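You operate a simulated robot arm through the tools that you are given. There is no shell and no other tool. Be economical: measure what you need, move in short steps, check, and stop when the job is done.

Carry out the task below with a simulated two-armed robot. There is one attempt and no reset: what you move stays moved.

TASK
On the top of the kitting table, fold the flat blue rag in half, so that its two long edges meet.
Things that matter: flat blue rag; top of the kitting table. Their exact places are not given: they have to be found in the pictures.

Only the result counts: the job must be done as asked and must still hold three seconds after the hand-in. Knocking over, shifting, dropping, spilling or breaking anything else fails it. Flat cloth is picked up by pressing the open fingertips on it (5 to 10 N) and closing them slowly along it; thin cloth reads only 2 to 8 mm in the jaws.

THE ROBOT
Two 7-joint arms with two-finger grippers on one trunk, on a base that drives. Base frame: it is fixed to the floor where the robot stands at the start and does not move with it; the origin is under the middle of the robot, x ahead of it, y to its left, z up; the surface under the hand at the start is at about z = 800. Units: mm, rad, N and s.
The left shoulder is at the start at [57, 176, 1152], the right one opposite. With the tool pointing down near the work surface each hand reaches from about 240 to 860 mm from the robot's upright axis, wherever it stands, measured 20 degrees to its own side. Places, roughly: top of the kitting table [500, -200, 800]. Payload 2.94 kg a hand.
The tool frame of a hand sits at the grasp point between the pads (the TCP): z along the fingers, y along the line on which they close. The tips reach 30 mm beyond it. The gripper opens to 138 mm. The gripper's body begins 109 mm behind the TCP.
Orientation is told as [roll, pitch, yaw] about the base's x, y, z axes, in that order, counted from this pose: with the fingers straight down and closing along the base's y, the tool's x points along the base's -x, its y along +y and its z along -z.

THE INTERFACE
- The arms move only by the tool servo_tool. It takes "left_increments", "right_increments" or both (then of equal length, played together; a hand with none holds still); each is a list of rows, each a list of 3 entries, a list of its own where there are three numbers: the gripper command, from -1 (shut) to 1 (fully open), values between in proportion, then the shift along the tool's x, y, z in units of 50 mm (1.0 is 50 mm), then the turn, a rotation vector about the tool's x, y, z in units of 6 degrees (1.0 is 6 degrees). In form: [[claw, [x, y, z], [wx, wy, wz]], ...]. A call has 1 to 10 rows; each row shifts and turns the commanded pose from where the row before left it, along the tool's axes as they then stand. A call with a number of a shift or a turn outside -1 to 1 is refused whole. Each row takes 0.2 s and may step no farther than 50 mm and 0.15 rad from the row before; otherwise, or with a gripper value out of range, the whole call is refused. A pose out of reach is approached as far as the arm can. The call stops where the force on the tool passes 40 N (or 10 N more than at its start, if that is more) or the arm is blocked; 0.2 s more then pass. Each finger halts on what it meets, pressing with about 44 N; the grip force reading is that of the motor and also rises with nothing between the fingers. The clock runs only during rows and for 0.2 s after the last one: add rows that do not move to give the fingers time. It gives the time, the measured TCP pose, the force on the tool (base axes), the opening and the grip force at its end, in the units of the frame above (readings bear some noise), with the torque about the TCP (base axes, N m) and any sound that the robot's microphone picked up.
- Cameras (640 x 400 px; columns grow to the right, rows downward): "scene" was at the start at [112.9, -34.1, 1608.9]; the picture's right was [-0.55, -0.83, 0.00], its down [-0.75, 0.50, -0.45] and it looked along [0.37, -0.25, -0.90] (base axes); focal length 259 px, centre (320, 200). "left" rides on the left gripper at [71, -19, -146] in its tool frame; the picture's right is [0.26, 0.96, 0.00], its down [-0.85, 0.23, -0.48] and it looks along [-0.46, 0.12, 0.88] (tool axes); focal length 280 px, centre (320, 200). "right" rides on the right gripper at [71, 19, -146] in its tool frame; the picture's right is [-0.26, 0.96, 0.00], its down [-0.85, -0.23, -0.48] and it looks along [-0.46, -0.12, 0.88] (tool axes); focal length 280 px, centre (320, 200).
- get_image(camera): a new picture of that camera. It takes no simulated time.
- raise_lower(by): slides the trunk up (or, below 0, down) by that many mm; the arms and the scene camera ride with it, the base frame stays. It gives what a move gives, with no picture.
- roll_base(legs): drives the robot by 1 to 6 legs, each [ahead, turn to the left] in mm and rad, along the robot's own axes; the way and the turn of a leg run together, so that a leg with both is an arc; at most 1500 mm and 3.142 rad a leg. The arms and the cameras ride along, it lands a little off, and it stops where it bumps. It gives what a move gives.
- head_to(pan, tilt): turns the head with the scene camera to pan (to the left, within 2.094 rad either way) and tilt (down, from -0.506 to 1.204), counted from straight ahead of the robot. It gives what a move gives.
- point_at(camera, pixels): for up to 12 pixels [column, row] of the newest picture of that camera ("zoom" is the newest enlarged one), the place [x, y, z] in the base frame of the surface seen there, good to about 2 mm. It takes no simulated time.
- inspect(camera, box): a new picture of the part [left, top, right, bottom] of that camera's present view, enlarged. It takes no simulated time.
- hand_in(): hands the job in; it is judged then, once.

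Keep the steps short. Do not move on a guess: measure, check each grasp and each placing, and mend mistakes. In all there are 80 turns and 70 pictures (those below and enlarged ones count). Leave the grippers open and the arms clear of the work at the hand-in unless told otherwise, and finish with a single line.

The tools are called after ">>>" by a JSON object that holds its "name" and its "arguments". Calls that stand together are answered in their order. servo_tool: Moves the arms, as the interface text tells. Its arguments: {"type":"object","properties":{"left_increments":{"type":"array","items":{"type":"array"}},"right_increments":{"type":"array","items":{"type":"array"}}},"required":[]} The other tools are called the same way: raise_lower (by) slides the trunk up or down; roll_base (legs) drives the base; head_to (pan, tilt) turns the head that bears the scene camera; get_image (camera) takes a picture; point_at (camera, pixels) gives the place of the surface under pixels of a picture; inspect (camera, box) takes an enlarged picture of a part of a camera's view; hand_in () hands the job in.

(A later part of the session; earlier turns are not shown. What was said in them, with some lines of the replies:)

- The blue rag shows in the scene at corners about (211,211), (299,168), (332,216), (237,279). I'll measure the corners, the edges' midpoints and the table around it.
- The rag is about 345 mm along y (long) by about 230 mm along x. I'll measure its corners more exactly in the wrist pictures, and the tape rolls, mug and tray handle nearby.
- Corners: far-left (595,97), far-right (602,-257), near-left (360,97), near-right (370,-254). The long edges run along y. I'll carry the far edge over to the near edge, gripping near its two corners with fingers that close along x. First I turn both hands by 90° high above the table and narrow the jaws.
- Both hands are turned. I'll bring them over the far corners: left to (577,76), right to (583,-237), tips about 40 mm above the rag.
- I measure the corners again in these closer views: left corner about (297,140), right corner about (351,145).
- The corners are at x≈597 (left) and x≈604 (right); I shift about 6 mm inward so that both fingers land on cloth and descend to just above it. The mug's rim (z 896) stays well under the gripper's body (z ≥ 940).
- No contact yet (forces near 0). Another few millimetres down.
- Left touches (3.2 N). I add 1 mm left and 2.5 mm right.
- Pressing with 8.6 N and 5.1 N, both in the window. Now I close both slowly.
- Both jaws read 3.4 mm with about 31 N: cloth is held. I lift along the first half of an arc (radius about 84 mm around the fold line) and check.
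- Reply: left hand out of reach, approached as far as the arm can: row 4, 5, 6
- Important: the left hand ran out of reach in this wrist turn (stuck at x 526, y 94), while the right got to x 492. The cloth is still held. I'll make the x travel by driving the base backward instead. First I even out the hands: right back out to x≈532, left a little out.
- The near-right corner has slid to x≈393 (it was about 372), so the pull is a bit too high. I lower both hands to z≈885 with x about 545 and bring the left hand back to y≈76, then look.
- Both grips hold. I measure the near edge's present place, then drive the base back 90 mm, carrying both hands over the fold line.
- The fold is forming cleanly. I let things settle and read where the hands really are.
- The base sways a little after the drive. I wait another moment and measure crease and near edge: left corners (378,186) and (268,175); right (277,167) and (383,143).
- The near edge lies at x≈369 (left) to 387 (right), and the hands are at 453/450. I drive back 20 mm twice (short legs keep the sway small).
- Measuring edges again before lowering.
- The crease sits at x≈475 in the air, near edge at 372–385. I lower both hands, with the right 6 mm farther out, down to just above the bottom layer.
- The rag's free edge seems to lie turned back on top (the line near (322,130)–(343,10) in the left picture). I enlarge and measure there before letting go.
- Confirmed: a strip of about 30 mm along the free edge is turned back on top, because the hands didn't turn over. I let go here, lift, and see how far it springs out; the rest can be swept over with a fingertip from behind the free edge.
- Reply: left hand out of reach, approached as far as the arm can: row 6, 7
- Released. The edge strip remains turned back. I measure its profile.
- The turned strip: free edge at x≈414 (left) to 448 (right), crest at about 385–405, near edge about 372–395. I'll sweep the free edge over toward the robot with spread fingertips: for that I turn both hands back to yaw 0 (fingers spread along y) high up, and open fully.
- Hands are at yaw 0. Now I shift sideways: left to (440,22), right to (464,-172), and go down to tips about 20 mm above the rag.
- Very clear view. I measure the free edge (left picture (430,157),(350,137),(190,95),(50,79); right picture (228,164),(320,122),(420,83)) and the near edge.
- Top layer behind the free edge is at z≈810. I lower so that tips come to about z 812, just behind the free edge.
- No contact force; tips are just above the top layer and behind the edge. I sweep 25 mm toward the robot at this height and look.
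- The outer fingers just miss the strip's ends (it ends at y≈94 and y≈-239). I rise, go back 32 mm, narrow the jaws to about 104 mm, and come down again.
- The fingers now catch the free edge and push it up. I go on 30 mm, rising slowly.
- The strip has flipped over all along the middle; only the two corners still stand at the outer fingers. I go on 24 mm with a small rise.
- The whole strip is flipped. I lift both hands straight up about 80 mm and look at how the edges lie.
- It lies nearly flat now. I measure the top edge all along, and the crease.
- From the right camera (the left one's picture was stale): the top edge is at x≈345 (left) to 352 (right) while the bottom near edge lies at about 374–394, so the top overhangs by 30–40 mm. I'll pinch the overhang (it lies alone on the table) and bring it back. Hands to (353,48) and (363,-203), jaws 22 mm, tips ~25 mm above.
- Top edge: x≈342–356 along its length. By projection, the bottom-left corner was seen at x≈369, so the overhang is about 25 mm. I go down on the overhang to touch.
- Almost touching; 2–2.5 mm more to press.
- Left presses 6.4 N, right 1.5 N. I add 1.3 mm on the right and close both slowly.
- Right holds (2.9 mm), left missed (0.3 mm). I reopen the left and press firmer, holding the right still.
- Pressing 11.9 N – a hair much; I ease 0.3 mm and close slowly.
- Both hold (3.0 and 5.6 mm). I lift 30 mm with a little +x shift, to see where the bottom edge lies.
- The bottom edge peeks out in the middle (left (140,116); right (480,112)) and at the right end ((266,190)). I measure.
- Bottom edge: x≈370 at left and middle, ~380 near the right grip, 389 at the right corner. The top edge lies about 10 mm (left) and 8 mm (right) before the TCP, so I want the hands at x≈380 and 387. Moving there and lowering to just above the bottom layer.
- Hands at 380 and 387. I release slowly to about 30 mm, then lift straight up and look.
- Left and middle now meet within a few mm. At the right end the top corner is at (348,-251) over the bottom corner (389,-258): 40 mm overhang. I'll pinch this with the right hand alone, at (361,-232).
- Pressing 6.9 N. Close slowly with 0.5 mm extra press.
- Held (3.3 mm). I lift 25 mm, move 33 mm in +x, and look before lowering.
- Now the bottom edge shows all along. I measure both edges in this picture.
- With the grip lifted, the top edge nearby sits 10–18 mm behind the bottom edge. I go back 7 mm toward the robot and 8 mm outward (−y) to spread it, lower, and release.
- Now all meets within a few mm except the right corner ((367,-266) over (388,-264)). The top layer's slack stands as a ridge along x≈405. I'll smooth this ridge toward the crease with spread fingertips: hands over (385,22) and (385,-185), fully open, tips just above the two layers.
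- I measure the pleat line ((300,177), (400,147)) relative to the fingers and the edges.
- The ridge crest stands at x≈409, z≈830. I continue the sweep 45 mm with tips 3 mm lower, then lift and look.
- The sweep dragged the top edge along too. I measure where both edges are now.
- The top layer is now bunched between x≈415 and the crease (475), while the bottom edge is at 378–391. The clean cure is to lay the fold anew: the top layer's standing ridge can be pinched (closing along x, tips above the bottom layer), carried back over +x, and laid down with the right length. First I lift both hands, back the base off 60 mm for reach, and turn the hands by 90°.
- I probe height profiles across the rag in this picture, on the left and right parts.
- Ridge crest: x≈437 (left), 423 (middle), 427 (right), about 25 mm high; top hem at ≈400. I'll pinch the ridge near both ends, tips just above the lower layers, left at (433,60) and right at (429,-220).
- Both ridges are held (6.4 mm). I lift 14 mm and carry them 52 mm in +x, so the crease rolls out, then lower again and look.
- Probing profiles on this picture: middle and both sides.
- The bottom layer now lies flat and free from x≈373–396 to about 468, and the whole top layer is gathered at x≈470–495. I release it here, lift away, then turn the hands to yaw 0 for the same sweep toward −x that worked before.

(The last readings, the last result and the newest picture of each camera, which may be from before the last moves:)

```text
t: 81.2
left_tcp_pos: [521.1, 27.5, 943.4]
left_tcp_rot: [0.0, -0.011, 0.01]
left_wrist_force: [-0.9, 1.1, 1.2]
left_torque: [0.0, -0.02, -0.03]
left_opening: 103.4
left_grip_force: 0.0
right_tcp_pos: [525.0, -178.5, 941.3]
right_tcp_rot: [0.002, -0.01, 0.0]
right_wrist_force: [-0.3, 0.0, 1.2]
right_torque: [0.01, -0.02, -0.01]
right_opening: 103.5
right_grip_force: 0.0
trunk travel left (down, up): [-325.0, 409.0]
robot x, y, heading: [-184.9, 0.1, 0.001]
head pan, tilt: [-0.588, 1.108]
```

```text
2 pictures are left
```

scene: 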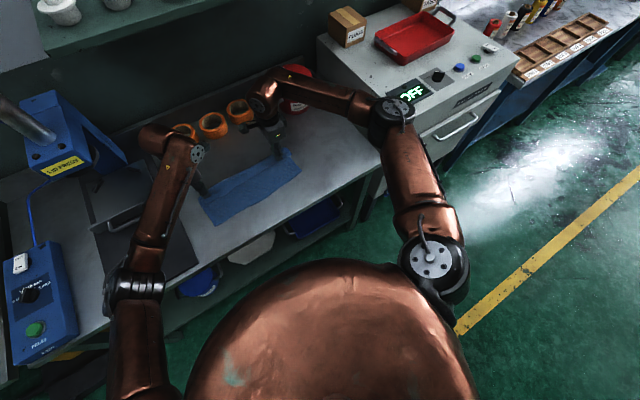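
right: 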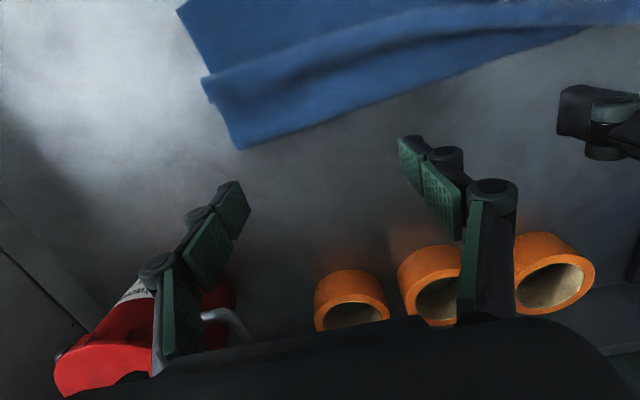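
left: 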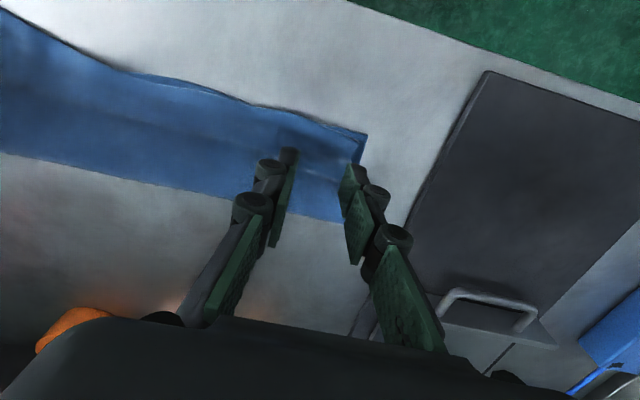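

Measuring profiles in this picture (crease, ridge, hem, bottom edge) on right, middle and left parts.

>>> {"name": "point_at", "arguments": {"camera": "right", "pixels": [[240, 148], [235, 140], [228, 125], [220, 110], [212, 98], [206, 85], [206, 78], [200, 60], [190, 30], [180, 10], [260, 140], [255, 120]]}}

>>> {"name": "point_at", "arguments": {"camera": "right", "pixels": [[340, 118], [335, 105], [332, 95], [328, 85], [324, 75], [320, 65], [316, 55], [312, 45], [308, 35], [300, 20], [292, 5], [345, 112]]}}

>>> {"name": "point_at", "arguments": {"camera": "right", "pixels": [[470, 76], [466, 66], [462, 56], [458, 46], [454, 36], [450, 26], [446, 16], [442, 6], [580, 33], [576, 22], [572, 12], [568, 3]]}}

```text
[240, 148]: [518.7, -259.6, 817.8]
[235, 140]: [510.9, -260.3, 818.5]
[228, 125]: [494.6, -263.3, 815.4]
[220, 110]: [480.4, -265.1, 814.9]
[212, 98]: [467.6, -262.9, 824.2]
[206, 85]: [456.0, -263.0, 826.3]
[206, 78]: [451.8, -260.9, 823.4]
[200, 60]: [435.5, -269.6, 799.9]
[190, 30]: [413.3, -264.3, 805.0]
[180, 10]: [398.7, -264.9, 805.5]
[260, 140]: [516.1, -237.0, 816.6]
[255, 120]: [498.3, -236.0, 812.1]
```

```text
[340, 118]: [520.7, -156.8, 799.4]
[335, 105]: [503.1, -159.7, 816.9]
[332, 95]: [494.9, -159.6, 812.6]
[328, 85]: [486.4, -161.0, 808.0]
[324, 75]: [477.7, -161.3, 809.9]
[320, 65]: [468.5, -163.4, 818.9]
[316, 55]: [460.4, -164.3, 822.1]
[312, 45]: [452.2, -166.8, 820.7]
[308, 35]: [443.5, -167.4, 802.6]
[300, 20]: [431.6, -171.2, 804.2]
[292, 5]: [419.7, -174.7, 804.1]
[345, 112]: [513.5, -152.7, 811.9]
```

```text
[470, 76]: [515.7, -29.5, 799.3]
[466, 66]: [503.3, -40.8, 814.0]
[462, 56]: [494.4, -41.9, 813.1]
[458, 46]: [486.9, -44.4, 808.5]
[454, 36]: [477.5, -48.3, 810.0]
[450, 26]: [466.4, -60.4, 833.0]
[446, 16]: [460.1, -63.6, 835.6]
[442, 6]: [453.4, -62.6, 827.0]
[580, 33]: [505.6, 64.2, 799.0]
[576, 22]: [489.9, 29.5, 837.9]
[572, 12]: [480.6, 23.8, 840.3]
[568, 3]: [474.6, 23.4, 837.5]
```

Very good: the crease rolled out to x≈500–520, ridge at ~460–488, valley behind it at ~480 (z≈809). I set the fingertips into the valley behind the ridge (left face at 495, right face at 485), just above the layers.

>>> {"name": "servo_tool", "arguments": {"left_increments": [[0.5, [0.28, -0.07, 0], [0, 0, 0]], [0.5, [0, 0, 0.5], [0, 0, 0]], [0.5, [0, 0, 0.5], [0, 0, 0]], [0.5, [0, 0, 0.5], [0, 0, 0]], [0.5, [0, 0, 0.4], [0, 0, 0]], [0.5, [0, 0, 0.1], [0, 0, 0]], [0.5, [0, 0, 0], [0, 0, 0]]], "right_increments": [[0.5, [0.56, 0, 0], [0, 0, 0]], [0.5, [0, 0, 0.5], [0, 0, 0]], [0.5, [0, 0, 0.5], [0, 0, 0]], [0.5, [0, 0, 0.5], [0, 0, 0]], [0.5, [0, 0, 0.4], [0, 0, 0]], [0.5, [0, 0, 0.07], [0, 0, 0]], [0.5, [0, 0, 0], [0, 0, 0]]]}}

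```text
t: 82.8
left_tcp_pos: [508.0, 23.8, 839.1]
left_tcp_rot: [0.001, -0.01, 0.009]
left_wrist_force: [0.3, -0.1, 0.8]
left_torque: [0.01, -0.02, -0.01]
left_opening: 103.5
left_grip_force: 0.1
right_tcp_pos: [501.0, -180.2, 840.8]
right_tcp_rot: [0.002, -0.011, -0.001]
right_wrist_force: [-0.4, 0.2, 0.9]
right_torque: [0.02, 0.0, -0.01]
right_opening: 103.5
right_grip_force: 0.0
trunk travel left (down, up): [-325.0, 409.0]
robot x, y, heading: [-192.0, -0.4, 0.003]
head pan, tilt: [-0.588, 1.108]
```

Light touch only. Now I sweep toward −x: left 92 mm, right 75 mm.

>>> {"name": "servo_tool", "arguments": {"left_increments": [[0.5, [0.184, 0, 0], [0, 0, 0]], [0.5, [0.184, 0, -0.01], [0, 0, 0]], [0.5, [0.184, 0, -0.01], [0, 0, 0]], [0.5, [0.184, 0, -0.01], [0, 0, 0]], [0.5, [0.184, 0, -0.01], [0, 0, 0]], [0.5, [0.184, 0, -0.01], [0, 0, 0]], [0.5, [0.184, 0, -0.01], [0, 0, 0]], [0.5, [0.184, 0, 0], [0, 0, 0]], [0.5, [0.184, 0, 0], [0, 0, 0]], [0.5, [0.184, 0, 0], [0, 0, 0]]], "right_increments": [[0.5, [0.15, 0, 0], [0, 0, 0]], [0.5, [0.15, 0, -0.005], [0, 0, 0]], [0.5, [0.15, 0, -0.005], [0, 0, 0]], [0.5, [0.15, 0, -0.005], [0, 0, 0]], [0.5, [0.15, 0, -0.005], [0, 0, 0]], [0.5, [0.15, 0, 0], [0, 0, 0]], [0.5, [0.15, 0, 0], [0, 0, 0]], [0.5, [0.15, 0, 0], [0, 0, 0]], [0.5, [0.15, 0, 0], [0, 0, 0]], [0.5, [0.15, 0, 0], [0, 0, 0]]]}}

>>> {"name": "point_at", "arguments": {"camera": "scene", "pixels": [[240, 169], [242, 175], [244, 181], [246, 187], [248, 191], [250, 195], [252, 199]]}}

```text
t: 85.0
left_tcp_pos: [415.9, 21.9, 843.5]
left_tcp_rot: [0.002, -0.01, 0.007]
left_wrist_force: [0.5, -0.1, -0.3]
left_torque: [0.0, 0.02, -0.03]
left_opening: 103.3
left_grip_force: 0.0
right_tcp_pos: [424.7, -180.2, 839.9]
right_tcp_rot: [0.002, -0.01, 0.0]
right_wrist_force: [0.6, -0.6, 0.8]
right_torque: [0.0, 0.02, 0.03]
right_opening: 103.6
right_grip_force: 0.1
trunk travel left (down, up): [-325.0, 409.0]
robot x, y, heading: [-184.6, 0.5, -0.005]
head pan, tilt: [-0.588, 1.108]
```

```text
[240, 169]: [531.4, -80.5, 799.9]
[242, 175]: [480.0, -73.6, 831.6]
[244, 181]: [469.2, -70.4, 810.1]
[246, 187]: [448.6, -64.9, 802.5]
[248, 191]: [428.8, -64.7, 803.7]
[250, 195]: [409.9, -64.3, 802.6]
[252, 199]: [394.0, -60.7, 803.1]
```

I lift both hands; right goes to a lookout over the rag, left aside, for a picture that shows everything.

>>> {"name": "servo_tool", "arguments": {"left_increments": [[0.5, [0, 0, -0.4], [0, 0, 0]], [0.5, [0, 0, -0.6], [0, 0, 0]], [0.5, [0, 0.5, -0.6], [0, 0, 0]], [0.5, [0, 0.7, -0.6], [0, 0, 0]], [0.5, [0, 0.7, 0], [0, 0, 0]], [0.5, [0, 0.5, 0], [0, 0, 0]]], "right_increments": [[0.5, [0, 0, -0.4], [0, 0, 0]], [0.5, [0, 0, -0.7], [0, 0, 0]], [0.5, [0, 0.2, -0.7], [0, 0, 0]], [0.5, [0, 0.4, -0.7], [0, 0, 0]], [0.5, [0, 0.4, -0.4], [0, 0, 0]], [0.5, [0, 0, 0], [0, 0, 0]]]}}

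>>> {"name": "get_image", "arguments": {"camera": "right"}}

```text
t: 86.4
left_tcp_pos: [415.3, 143.5, 954.2]
left_tcp_rot: [0.001, -0.01, 0.01]
left_wrist_force: [-0.4, -1.6, 0.0]
left_torque: [0.02, -0.02, 0.03]
left_opening: 103.5
left_grip_force: 0.1
right_tcp_pos: [425.0, -131.1, 984.7]
right_tcp_rot: [0.003, -0.01, 0.002]
right_wrist_force: [-0.2, 0.2, 0.0]
right_torque: [-0.02, 0.03, 0.01]
right_opening: 103.4
right_grip_force: 0.1
trunk travel left (down, up): [-325.0, 409.0]
robot x, y, heading: [-186.4, 0.2, 0.001]
head pan, tilt: [-0.588, 1.108]
```

```text
1 pictures are left
```

right: 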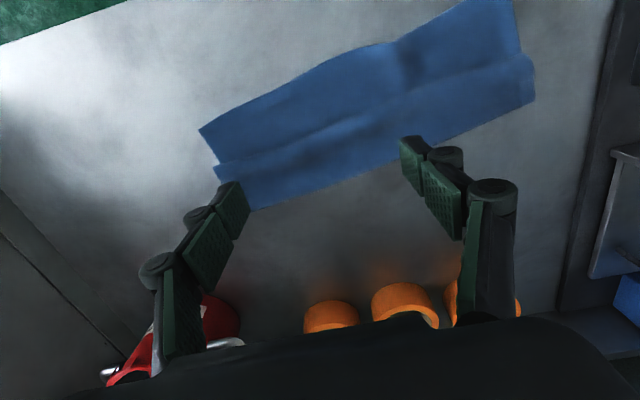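

A full view. I take cross-profiles at several sections.

>>> {"name": "point_at", "arguments": {"camera": "right", "pixels": [[202, 131], [208, 142], [213, 152], [217, 162], [220, 172], [226, 180], [235, 170], [250, 180], [255, 195], [262, 207], [230, 160], [225, 150]]}}

>>> {"name": "point_at", "arguments": {"camera": "right", "pixels": [[300, 82], [304, 92], [308, 102], [312, 112], [316, 122], [320, 132], [323, 138], [326, 146], [330, 156], [334, 166], [338, 176], [342, 182]]}}

>>> {"name": "point_at", "arguments": {"camera": "right", "pixels": [[382, 44], [385, 54], [388, 64], [391, 74], [394, 84], [397, 94], [400, 102], [403, 110], [406, 118], [409, 126], [412, 132], [395, 150]]}}

>>> {"name": "point_at", "arguments": {"camera": "right", "pixels": [[470, 8], [474, 20], [478, 32], [482, 44], [486, 56], [489, 64], [492, 72], [495, 82], [498, 92], [501, 102], [504, 112], [507, 117]]}}

```text
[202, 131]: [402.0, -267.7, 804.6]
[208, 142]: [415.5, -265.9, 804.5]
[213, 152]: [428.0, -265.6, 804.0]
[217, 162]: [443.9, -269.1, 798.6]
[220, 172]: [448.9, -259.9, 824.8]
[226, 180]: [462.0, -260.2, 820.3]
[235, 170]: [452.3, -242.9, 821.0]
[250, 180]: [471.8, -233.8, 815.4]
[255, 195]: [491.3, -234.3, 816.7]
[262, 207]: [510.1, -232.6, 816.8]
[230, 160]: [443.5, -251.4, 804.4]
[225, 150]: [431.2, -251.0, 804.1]
```

```text
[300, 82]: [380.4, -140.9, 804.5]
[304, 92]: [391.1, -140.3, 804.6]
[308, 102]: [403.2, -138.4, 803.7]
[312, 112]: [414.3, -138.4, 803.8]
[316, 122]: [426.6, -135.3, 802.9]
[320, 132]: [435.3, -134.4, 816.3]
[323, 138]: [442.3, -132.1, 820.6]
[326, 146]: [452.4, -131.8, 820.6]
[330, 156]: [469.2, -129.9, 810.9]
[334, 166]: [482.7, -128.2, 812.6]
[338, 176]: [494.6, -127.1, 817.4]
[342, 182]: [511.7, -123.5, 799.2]
```

```text
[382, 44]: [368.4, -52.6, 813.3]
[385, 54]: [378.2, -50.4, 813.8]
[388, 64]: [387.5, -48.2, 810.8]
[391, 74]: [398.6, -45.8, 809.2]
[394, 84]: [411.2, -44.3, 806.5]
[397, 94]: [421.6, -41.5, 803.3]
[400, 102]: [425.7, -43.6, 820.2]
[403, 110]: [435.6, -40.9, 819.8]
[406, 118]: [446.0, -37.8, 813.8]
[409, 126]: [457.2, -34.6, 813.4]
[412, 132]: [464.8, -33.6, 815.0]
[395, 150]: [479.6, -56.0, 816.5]
```

```text
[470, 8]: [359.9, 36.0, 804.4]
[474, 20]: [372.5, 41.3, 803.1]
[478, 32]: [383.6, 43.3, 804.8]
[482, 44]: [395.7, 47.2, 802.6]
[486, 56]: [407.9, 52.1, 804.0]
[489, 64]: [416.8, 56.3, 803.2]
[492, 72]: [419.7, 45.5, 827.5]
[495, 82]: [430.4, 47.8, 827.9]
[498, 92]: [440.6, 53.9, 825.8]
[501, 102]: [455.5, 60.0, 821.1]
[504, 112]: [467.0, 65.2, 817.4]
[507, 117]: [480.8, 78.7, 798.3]
```

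The cross-profiles show the crease now where it should be (bottom edge → crease ≈117 mm all along), but the top's slack ridge has toppled over the hem (front at x≈418–448, z≈820–827). I'll push this toppled loop back +x by 30 mm (tips just above the hem), freeing the hem, then pull the hem out. I use the last picture after that.

>>> {"name": "servo_tool", "arguments": {"left_increments": [[0.5, [0.133, -0.79, 0], [0, 0, 0]], [0.5, [0.133, -0.79, 0], [0, 0, 0]], [0.5, [0.133, -0.8, 0], [0, 0, 0]], [0.5, [0, 0, 0.45], [0, 0, 0]], [0.5, [0, 0, 0.45], [0, 0, 0]], [0.5, [0, 0, 0.45], [0, 0, 0]], [0.5, [0, 0, 0.45], [0, 0, 0]], [0.5, [0, 0, 0.44], [0, 0, 0]], [0.5, [0, 0, 0], [0, 0, 0]]], "right_increments": [[0.5, [0.1, -0.327, 0], [0, 0, 0]], [0.5, [0.1, -0.327, 0], [0, 0, 0]], [0.5, [0.1, -0.327, 0], [0, 0, 0]], [0.5, [0, 0, 0.57], [0, 0, 0]], [0.5, [0, 0, 0.57], [0, 0, 0]], [0.5, [0, 0, 0.57], [0, 0, 0]], [0.5, [0, 0, 0.57], [0, 0, 0]], [0.5, [0, 0, 0.57], [0, 0, 0]], [0.5, [0, 0, 0], [0, 0, 0]]]}}

>>> {"name": "servo_tool", "arguments": {"left_increments": [[0.5, [-0.13, 0, 0], [0, 0, 0]], [0.5, [-0.13, 0, 0], [0, 0, 0]], [0.5, [-0.13, 0, 0], [0, 0, 0]], [0.5, [-0.13, 0, 0], [0, 0, 0]], [0.5, [-0.13, 0, 0], [0, 0, 0]], [0.5, [0, 0, 0], [0, 0, 0]]], "right_increments": [[0.5, [-0.14, 0, 0], [0, 0, 0]], [0.5, [-0.14, 0, 0], [0, 0, 0]], [0.5, [-0.14, 0, 0], [0, 0, 0]], [0.5, [-0.14, 0, 0], [0, 0, 0]], [0.5, [-0.14, 0, 0], [0, 0, 0]], [0.5, [0, 0, 0], [0, 0, 0]]]}}

>>> {"name": "servo_tool", "arguments": {"left_increments": [[0.5, [0, 0, -0.4], [0, 0, 0]], [0.5, [0, 0, -0.6], [0, 0, 0]], [0.5, [0, 0.4, -0.6], [0, 0, 0]], [0.5, [0, 0.7, -0.6], [0, 0, 0]], [0.5, [0, 0.7, 0], [0, 0, 0]], [0.5, [0, 0.6, 0], [0, 0, 0]]], "right_increments": [[0.5, [0, 0, -0.4], [0, 0, 0]], [0.5, [0, 0, -0.7], [0, 0, 0]], [0.5, [0, 0.3, -0.7], [0, 0, 0]], [0.5, [0, 0.35, -0.6], [0, 0, 0]], [0.5, [0, 0.35, -0.4], [0, 0, 0]], [0.5, [0, 0, 0], [0, 0, 0]]]}}

>>> {"name": "get_image", "arguments": {"camera": "right"}}

```text
t: 88.4
left_tcp_pos: [395.8, 21.1, 841.3]
left_tcp_rot: [0.001, -0.009, 0.01]
left_wrist_force: [0.4, 0.1, 1.0]
left_torque: [-0.01, 0.01, -0.01]
left_opening: 103.5
left_grip_force: 0.1
right_tcp_pos: [410.4, -178.6, 843.5]
right_tcp_rot: [0.003, -0.01, 0.0]
right_wrist_force: [-0.3, 0.3, 0.2]
right_torque: [0.0, -0.05, 0.01]
right_opening: 103.6
right_grip_force: 0.0
trunk travel left (down, up): [-325.0, 409.0]
robot x, y, heading: [-184.3, 4.6, 0.004]
head pan, tilt: [-0.588, 1.108]
```

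```text
t: 89.8
left_tcp_pos: [427.6, 23.7, 844.2]
left_tcp_rot: [0.002, -0.009, 0.007]
left_wrist_force: [-0.5, -0.4, 0.4]
left_torque: [-0.03, 0.0, 0.0]
left_opening: 103.5
left_grip_force: 0.1
right_tcp_pos: [444.8, -177.1, 842.4]
right_tcp_rot: [0.001, -0.011, 0.0]
right_wrist_force: [-0.2, 0.8, 0.6]
right_torque: [-0.02, 0.04, 0.01]
right_opening: 103.6
right_grip_force: 0.2
trunk travel left (down, up): [-325.0, 409.0]
robot x, y, heading: [-182.9, -0.1, 0.001]
head pan, tilt: [-0.588, 1.108]
```

```text
t: 91.2
left_tcp_pos: [425.7, 146.0, 949.4]
left_tcp_rot: [0.002, -0.01, 0.01]
left_wrist_force: [-0.3, -0.4, 0.1]
left_torque: [-0.02, -0.02, 0.0]
left_opening: 103.5
left_grip_force: 0.0
right_tcp_pos: [444.0, -130.2, 986.3]
right_tcp_rot: [0.002, -0.011, 0.0]
right_wrist_force: [-0.4, -0.7, -0.7]
right_torque: [-0.01, -0.04, -0.01]
right_opening: 103.5
right_grip_force: 0.0
trunk travel left (down, up): [-325.0, 409.0]
robot x, y, heading: [-185.1, -2.7, 0.002]
head pan, tilt: [-0.588, 1.108]
```

```text
0 pictures are left
```

right: 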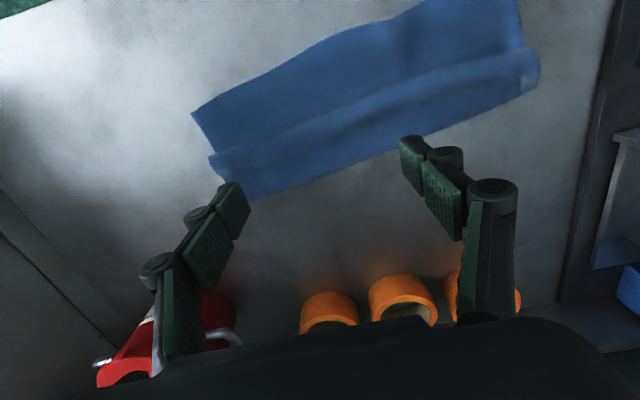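

That was the last picture. I probe it thoroughly with cross-profiles.

>>> {"name": "point_at", "arguments": {"camera": "right", "pixels": [[460, 20], [464, 30], [468, 40], [471, 48], [474, 55], [477, 62], [480, 69], [483, 76], [486, 83], [489, 90], [492, 98], [495, 106]]}}

>>> {"name": "point_at", "arguments": {"camera": "right", "pixels": [[230, 95], [234, 105], [238, 115], [242, 125], [246, 135], [249, 142], [252, 149], [255, 156], [259, 165], [263, 174], [267, 183], [271, 191]]}}

>>> {"name": "point_at", "arguments": {"camera": "right", "pixels": [[340, 40], [344, 50], [348, 60], [352, 70], [356, 80], [359, 88], [362, 96], [365, 104], [368, 112], [371, 122], [375, 134], [379, 146]]}}

>>> {"name": "point_at", "arguments": {"camera": "right", "pixels": [[500, 20], [505, 30], [510, 40], [515, 48], [520, 56], [525, 65], [530, 75], [530, 88], [490, 45], [500, 45], [420, 60], [425, 80]]}}

```text
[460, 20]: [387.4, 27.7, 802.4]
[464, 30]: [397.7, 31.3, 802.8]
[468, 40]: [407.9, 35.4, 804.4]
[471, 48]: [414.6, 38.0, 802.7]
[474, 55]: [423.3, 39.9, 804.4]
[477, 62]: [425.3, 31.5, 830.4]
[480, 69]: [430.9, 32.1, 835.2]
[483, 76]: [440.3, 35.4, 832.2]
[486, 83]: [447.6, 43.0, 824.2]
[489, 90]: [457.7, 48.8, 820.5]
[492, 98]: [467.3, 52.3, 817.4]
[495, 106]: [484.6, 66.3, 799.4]
```

```text
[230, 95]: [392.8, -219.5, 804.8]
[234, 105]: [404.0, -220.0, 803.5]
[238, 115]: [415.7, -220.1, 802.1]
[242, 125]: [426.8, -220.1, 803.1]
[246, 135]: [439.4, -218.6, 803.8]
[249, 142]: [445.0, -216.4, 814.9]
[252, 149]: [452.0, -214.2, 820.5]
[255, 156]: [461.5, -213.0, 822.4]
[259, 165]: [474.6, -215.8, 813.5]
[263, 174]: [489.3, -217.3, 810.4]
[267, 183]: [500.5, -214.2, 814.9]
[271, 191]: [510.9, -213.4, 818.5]
```

```text
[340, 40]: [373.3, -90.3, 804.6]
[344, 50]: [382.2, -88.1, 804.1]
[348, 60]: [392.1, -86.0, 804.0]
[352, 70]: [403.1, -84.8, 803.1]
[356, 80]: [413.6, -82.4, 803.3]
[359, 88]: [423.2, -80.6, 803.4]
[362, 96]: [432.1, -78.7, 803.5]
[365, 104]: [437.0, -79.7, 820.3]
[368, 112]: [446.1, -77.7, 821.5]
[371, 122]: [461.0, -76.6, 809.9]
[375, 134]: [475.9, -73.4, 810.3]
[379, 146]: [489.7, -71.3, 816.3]
```

```text
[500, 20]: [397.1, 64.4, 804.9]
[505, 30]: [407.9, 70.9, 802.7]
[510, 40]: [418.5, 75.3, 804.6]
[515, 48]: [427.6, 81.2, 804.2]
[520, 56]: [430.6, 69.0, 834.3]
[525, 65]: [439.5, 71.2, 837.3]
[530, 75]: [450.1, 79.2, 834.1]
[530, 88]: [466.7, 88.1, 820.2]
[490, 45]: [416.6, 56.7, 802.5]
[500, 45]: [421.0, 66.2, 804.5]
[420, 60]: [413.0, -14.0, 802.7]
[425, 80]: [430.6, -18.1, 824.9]
```

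The loop still stands (front at x≈424 left, 434 middle, 441 right; hem beneath, ~28 mm hidden). I'll pinch this loop low at its front with both hands (closing along x), lift it so that the hem hangs free, go −x, and lay it with a small +x back-move so that the hem points outward. First turn the hands and go above: left (434,50), right (454,-216).

>>> {"name": "servo_tool", "arguments": {"left_increments": [[0, [0, 0, 0], [0, 0, -1]], [-0.3, [0, 0, 0], [0, 0, -1]], [-0.56, [0, 0, 0], [0, 0, -1]], [-0.56, [0, 0, 0], [0, 0, -1]], [-0.56, [0, 0, 0], [0, 0, -1]], [-0.56, [0, 0, 0], [0, 0, -1]], [-0.56, [0, 0, 0], [0, 0, -1]], [-0.56, [0, 0, 0], [0, 0, -1]], [-0.56, [0, 0, 0], [0, 0, -1]], [-0.56, [0, 0, 0], [0, 0, -1]]], "right_increments": [[0, [0, 0, 0], [0, 0, 1]], [-0.3, [0, 0, 0], [0, 0, 1]], [-0.56, [0, 0, 0], [0, 0, 1]], [-0.56, [0, 0, 0], [0, 0, 1]], [-0.56, [0, 0, 0], [0, 0, 1]], [-0.56, [0, 0, 0], [0, 0, 1]], [-0.56, [0, 0, 0], [0, 0, 1]], [-0.56, [0, 0, 0], [0, 0, 1]], [-0.56, [0, 0, 0], [0, 0, 1]], [-0.56, [0, 0, 0], [0, 0, 1]]]}}

>>> {"name": "servo_tool", "arguments": {"left_increments": [[-0.56, [0, 0, 0], [0, 0, -1]], [-0.56, [0, 0, 0], [0, 0, -1]], [-0.56, [0, 0, 0], [0, 0, -1]], [-0.56, [0, 0, 0], [0, 0, -1]], [-0.56, [0, 0, 0], [0, 0, -1]], [-0.56, [0.64, -0.05, 0], [0, 0, 0]], [-0.56, [0.64, -0.05, 0], [0, 0, 0]], [-0.56, [0.64, -0.06, 0], [0, 0, 0]], [-0.56, [0, 0, 0.6], [0, 0, 0]], [-0.56, [0, 0, 0.6], [0, 0, 0]]], "right_increments": [[-0.56, [0, 0, 0], [0, 0, 1]], [-0.56, [0, 0, 0], [0, 0, 1]], [-0.56, [0, 0, 0], [0, 0, 1]], [-0.56, [0, 0, 0], [0, 0, 1]], [-0.56, [0, 0, 0], [0, 0, 1]], [-0.56, [-0.57, 0.07, 0], [0, 0, 0]], [-0.56, [-0.57, 0.07, 0], [0, 0, 0]], [-0.56, [-0.58, 0.06, 0], [0, 0, 0]], [-0.56, [0, 0, 0.95], [0, 0, 0]], [-0.56, [0, 0, 0.95], [0, 0, 0]]]}}

```text
t: 93.4
left_tcp_pos: [425.9, 143.7, 952.0]
left_tcp_rot: [-0.008, -0.007, 1.058]
left_wrist_force: [0.6, -0.8, 0.6]
left_torque: [0.01, -0.01, -0.03]
left_opening: 30.4
left_grip_force: 0.2
right_tcp_pos: [444.1, -128.6, 985.1]
right_tcp_rot: [0.011, -0.005, -1.05]
right_wrist_force: [0.0, 0.2, 0.1]
right_torque: [0.01, 0.01, 0.02]
right_opening: 30.2
right_grip_force: 0.0
trunk travel left (down, up): [-325.0, 409.0]
robot x, y, heading: [-185.0, 2.5, 0.005]
head pan, tilt: [-0.588, 1.108]
```

```text
t: 95.6
left_tcp_pos: [439.3, 45.2, 893.6]
left_tcp_rot: [-0.01, -0.003, 1.578]
left_wrist_force: [0.6, -0.7, 1.0]
left_torque: [0.08, 0.04, -0.04]
left_opening: 30.5
left_grip_force: 0.1
right_tcp_pos: [456.9, -214.3, 888.9]
right_tcp_rot: [0.01, 0.004, -1.571]
right_wrist_force: [0.4, 0.5, -0.2]
right_torque: [0.02, 0.0, 0.01]
right_opening: 30.2
right_grip_force: 0.0
trunk travel left (down, up): [-325.0, 409.0]
robot x, y, heading: [-185.2, 3.1, 0.003]
head pan, tilt: [-0.588, 1.108]
```

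Now down to tip height ≈811 and close slowly.

>>> {"name": "servo_tool", "arguments": {"left_increments": [[-0.56, [0, 0.1, 0.35], [0, 0, 0]], [-0.56, [0, 0, 0.35], [0, 0, 0]], [-0.56, [0, 0, 0.35], [0, 0, 0]], [-0.56, [0, 0, 0], [0, 0, 0]], [-0.7, [0, 0, 0], [0, 0, 0]], [-0.8, [0, 0, 0], [0, 0, 0]], [-0.9, [0, 0, 0], [0, 0, 0]], [-1, [0, 0, 0], [0, 0, 0]], [-1, [0, 0, 0], [0, 0, 0]]], "right_increments": [[-0.56, [0, -0.06, 0.32], [0, 0, 0]], [-0.56, [0, 0, 0.32], [0, 0, 0]], [-0.56, [0, 0, 0.32], [0, 0, 0]], [-0.56, [0, 0, 0], [0, 0, 0]], [-0.7, [0, 0, 0], [0, 0, 0]], [-0.8, [0, 0, 0], [0, 0, 0]], [-0.9, [0, 0, 0], [0, 0, 0]], [-1, [0, 0, 0], [0, 0, 0]], [-1, [0, 0, 0], [0, 0, 0]]]}}

```text
t: 97.6
left_tcp_pos: [432.5, 49.3, 838.9]
left_tcp_rot: [-0.008, -0.002, 1.579]
left_wrist_force: [0.8, 0.3, 1.4]
left_torque: [0.01, -0.02, 0.0]
left_opening: 5.8
left_grip_force: 33.9
right_tcp_pos: [454.3, -212.9, 841.3]
right_tcp_rot: [0.011, 0.001, -1.57]
right_wrist_force: [0.1, 0.6, 0.8]
right_torque: [-0.02, 0.0, 0.02]
right_opening: 4.1
right_grip_force: 32.6
trunk travel left (down, up): [-325.0, 409.0]
robot x, y, heading: [-185.9, 1.8, 0.002]
head pan, tilt: [-0.588, 1.108]
```

Both hold (5.8 and 4.1 mm). Now the lay-down path: up 42, −x, then down with +x back-move, then final lowering.

>>> {"name": "servo_tool", "arguments": {"left_increments": [[-1, [0, 0, -0.42], [0, 0, 0]], [-1, [0, 0, -0.42], [0, 0, 0]], [-1, [0, 0.21, 0], [0, 0, 0]], [-1, [0, 0.21, 0], [0, 0, 0]], [-1, [0, 0.21, 0], [0, 0, 0]], [-1, [0, 0, 0], [0, 0, 0]], [-1, [0, -0.167, 0.147], [0, 0, 0]], [-1, [0, -0.167, 0.147], [0, 0, 0]], [-1, [0, -0.167, 0.147], [0, 0, 0]]], "right_increments": [[-1, [0, 0, -0.42], [0, 0, 0]], [-1, [0, 0, -0.42], [0, 0, 0]], [-1, [0, -0.16, 0], [0, 0, 0]], [-1, [0, -0.16, 0], [0, 0, 0]], [-1, [0, -0.16, 0], [0, 0, 0]], [-1, [0, 0, 0], [0, 0, 0]], [-1, [0, 0.133, 0.147], [0, 0, 0]], [-1, [0, 0.133, 0.147], [0, 0, 0]], [-1, [0, 0.133, 0.147], [0, 0, 0]]]}}

>>> {"name": "servo_tool", "arguments": {"left_increments": [[-1, [0, 0.09, 0.1], [0, 0, 0]], [-1, [0, 0.09, 0.1], [0, 0, 0]], [-1, [0, 0.09, 0.08], [0, 0, 0]], [-1, [0, 0, 0], [0, 0, 0]]], "right_increments": [[-1, [0, -0.1, 0.1], [0, 0, 0]], [-1, [0, -0.1, 0.1], [0, 0, 0]], [-1, [0, -0.1, 0.1], [0, 0, 0]], [-1, [0, 0, 0], [0, 0, 0]]]}}

```text
t: 99.6
left_tcp_pos: [425.8, 46.9, 860.5]
left_tcp_rot: [-0.012, -0.001, 1.58]
left_wrist_force: [0.7, -0.1, 0.6]
left_torque: [0.02, 0.0, -0.04]
left_opening: 5.8
left_grip_force: 34.7
right_tcp_pos: [450.1, -215.4, 860.2]
right_tcp_rot: [0.01, 0.002, -1.57]
right_wrist_force: [-0.3, 0.0, -0.2]
right_torque: [0.03, -0.03, -0.01]
right_opening: 3.6
right_grip_force: 28.6
trunk travel left (down, up): [-325.0, 409.0]
robot x, y, heading: [-185.8, 1.0, 0.002]
head pan, tilt: [-0.588, 1.108]
```

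```text
t: 100.6
left_tcp_pos: [411.4, 47.4, 846.1]
left_tcp_rot: [-0.01, -0.002, 1.581]
left_wrist_force: [-0.7, 0.1, -0.2]
left_torque: [-0.03, 0.0, -0.02]
left_opening: 5.9
left_grip_force: 34.1
right_tcp_pos: [433.8, -213.8, 845.4]
right_tcp_rot: [0.012, 0.003, -1.571]
right_wrist_force: [-0.3, -0.1, 1.4]
right_torque: [0.01, 0.11, 0.0]
right_opening: 4.1
right_grip_force: 36.0
trunk travel left (down, up): [-325.0, 409.0]
robot x, y, heading: [-185.7, 3.2, 0.001]
head pan, tilt: [-0.588, 1.108]
```

Hands at x=411 and 434, just above the layers. I release slowly, lift, and clear the arms.

>>> {"name": "servo_tool", "arguments": {"left_increments": [[-0.9, [0, 0, 0], [0, 0, 0]], [-0.8, [0, 0, 0], [0, 0, 0]], [-0.65, [0, 0, 0], [0, 0, 0]], [-0.5, [0, 0, 0], [0, 0, 0]], [-0.4, [0, 0, -0.3], [0, 0, 0]], [-0.4, [0, 0, -0.5], [0, 0, 0]], [-0.4, [0, -0.3, -0.5], [0, 0, 0]], [0, [0, -0.3, -0.5], [0, 0, 0]], [0, [0, 0, 0], [0, 0, 0]]], "right_increments": [[-0.9, [0, 0, 0], [0, 0, 0]], [-0.8, [0, 0, 0], [0, 0, 0]], [-0.65, [0, 0, 0], [0, 0, 0]], [-0.5, [0, 0, 0], [0, 0, 0]], [-0.4, [0, 0, -0.3], [0, 0, 0]], [-0.4, [0, 0, -0.5], [0, 0, 0]], [-0.4, [0, 0, -0.5], [0, 0, 0]], [0, [0, 0, -0.5], [0, 0, 0]], [0, [0, 0, 0], [0, 0, 0]]]}}

```text
t: 102.6
left_tcp_pos: [440.6, 48.6, 935.9]
left_tcp_rot: [-0.01, -0.002, 1.582]
left_wrist_force: [-0.2, -0.3, 0.2]
left_torque: [-0.05, 0.04, 0.02]
left_opening: 69.0
left_grip_force: 0.1
right_tcp_pos: [431.1, -213.9, 936.2]
right_tcp_rot: [0.013, 0.001, -1.569]
right_wrist_force: [-0.6, -0.5, -0.3]
right_torque: [-0.02, 0.0, -0.01]
right_opening: 69.1
right_grip_force: 0.0
trunk travel left (down, up): [-325.0, 409.0]
robot x, y, heading: [-182.1, 3.1, 0.004]
head pan, tilt: [-0.588, 1.108]
```

There are no pictures left to check with or to steer more corrections by. The arms are up and open, so I hand in.

>>> {"name": "hand_in", "arguments": {}}

```text
The job is handed in.
```

The rag is folded across its width on the table, but I ran out of pictures before the last lay-down, so I couldn't confirm that the two long edges meet. They may be a few centimetres apart, with some slack left in the top layer.
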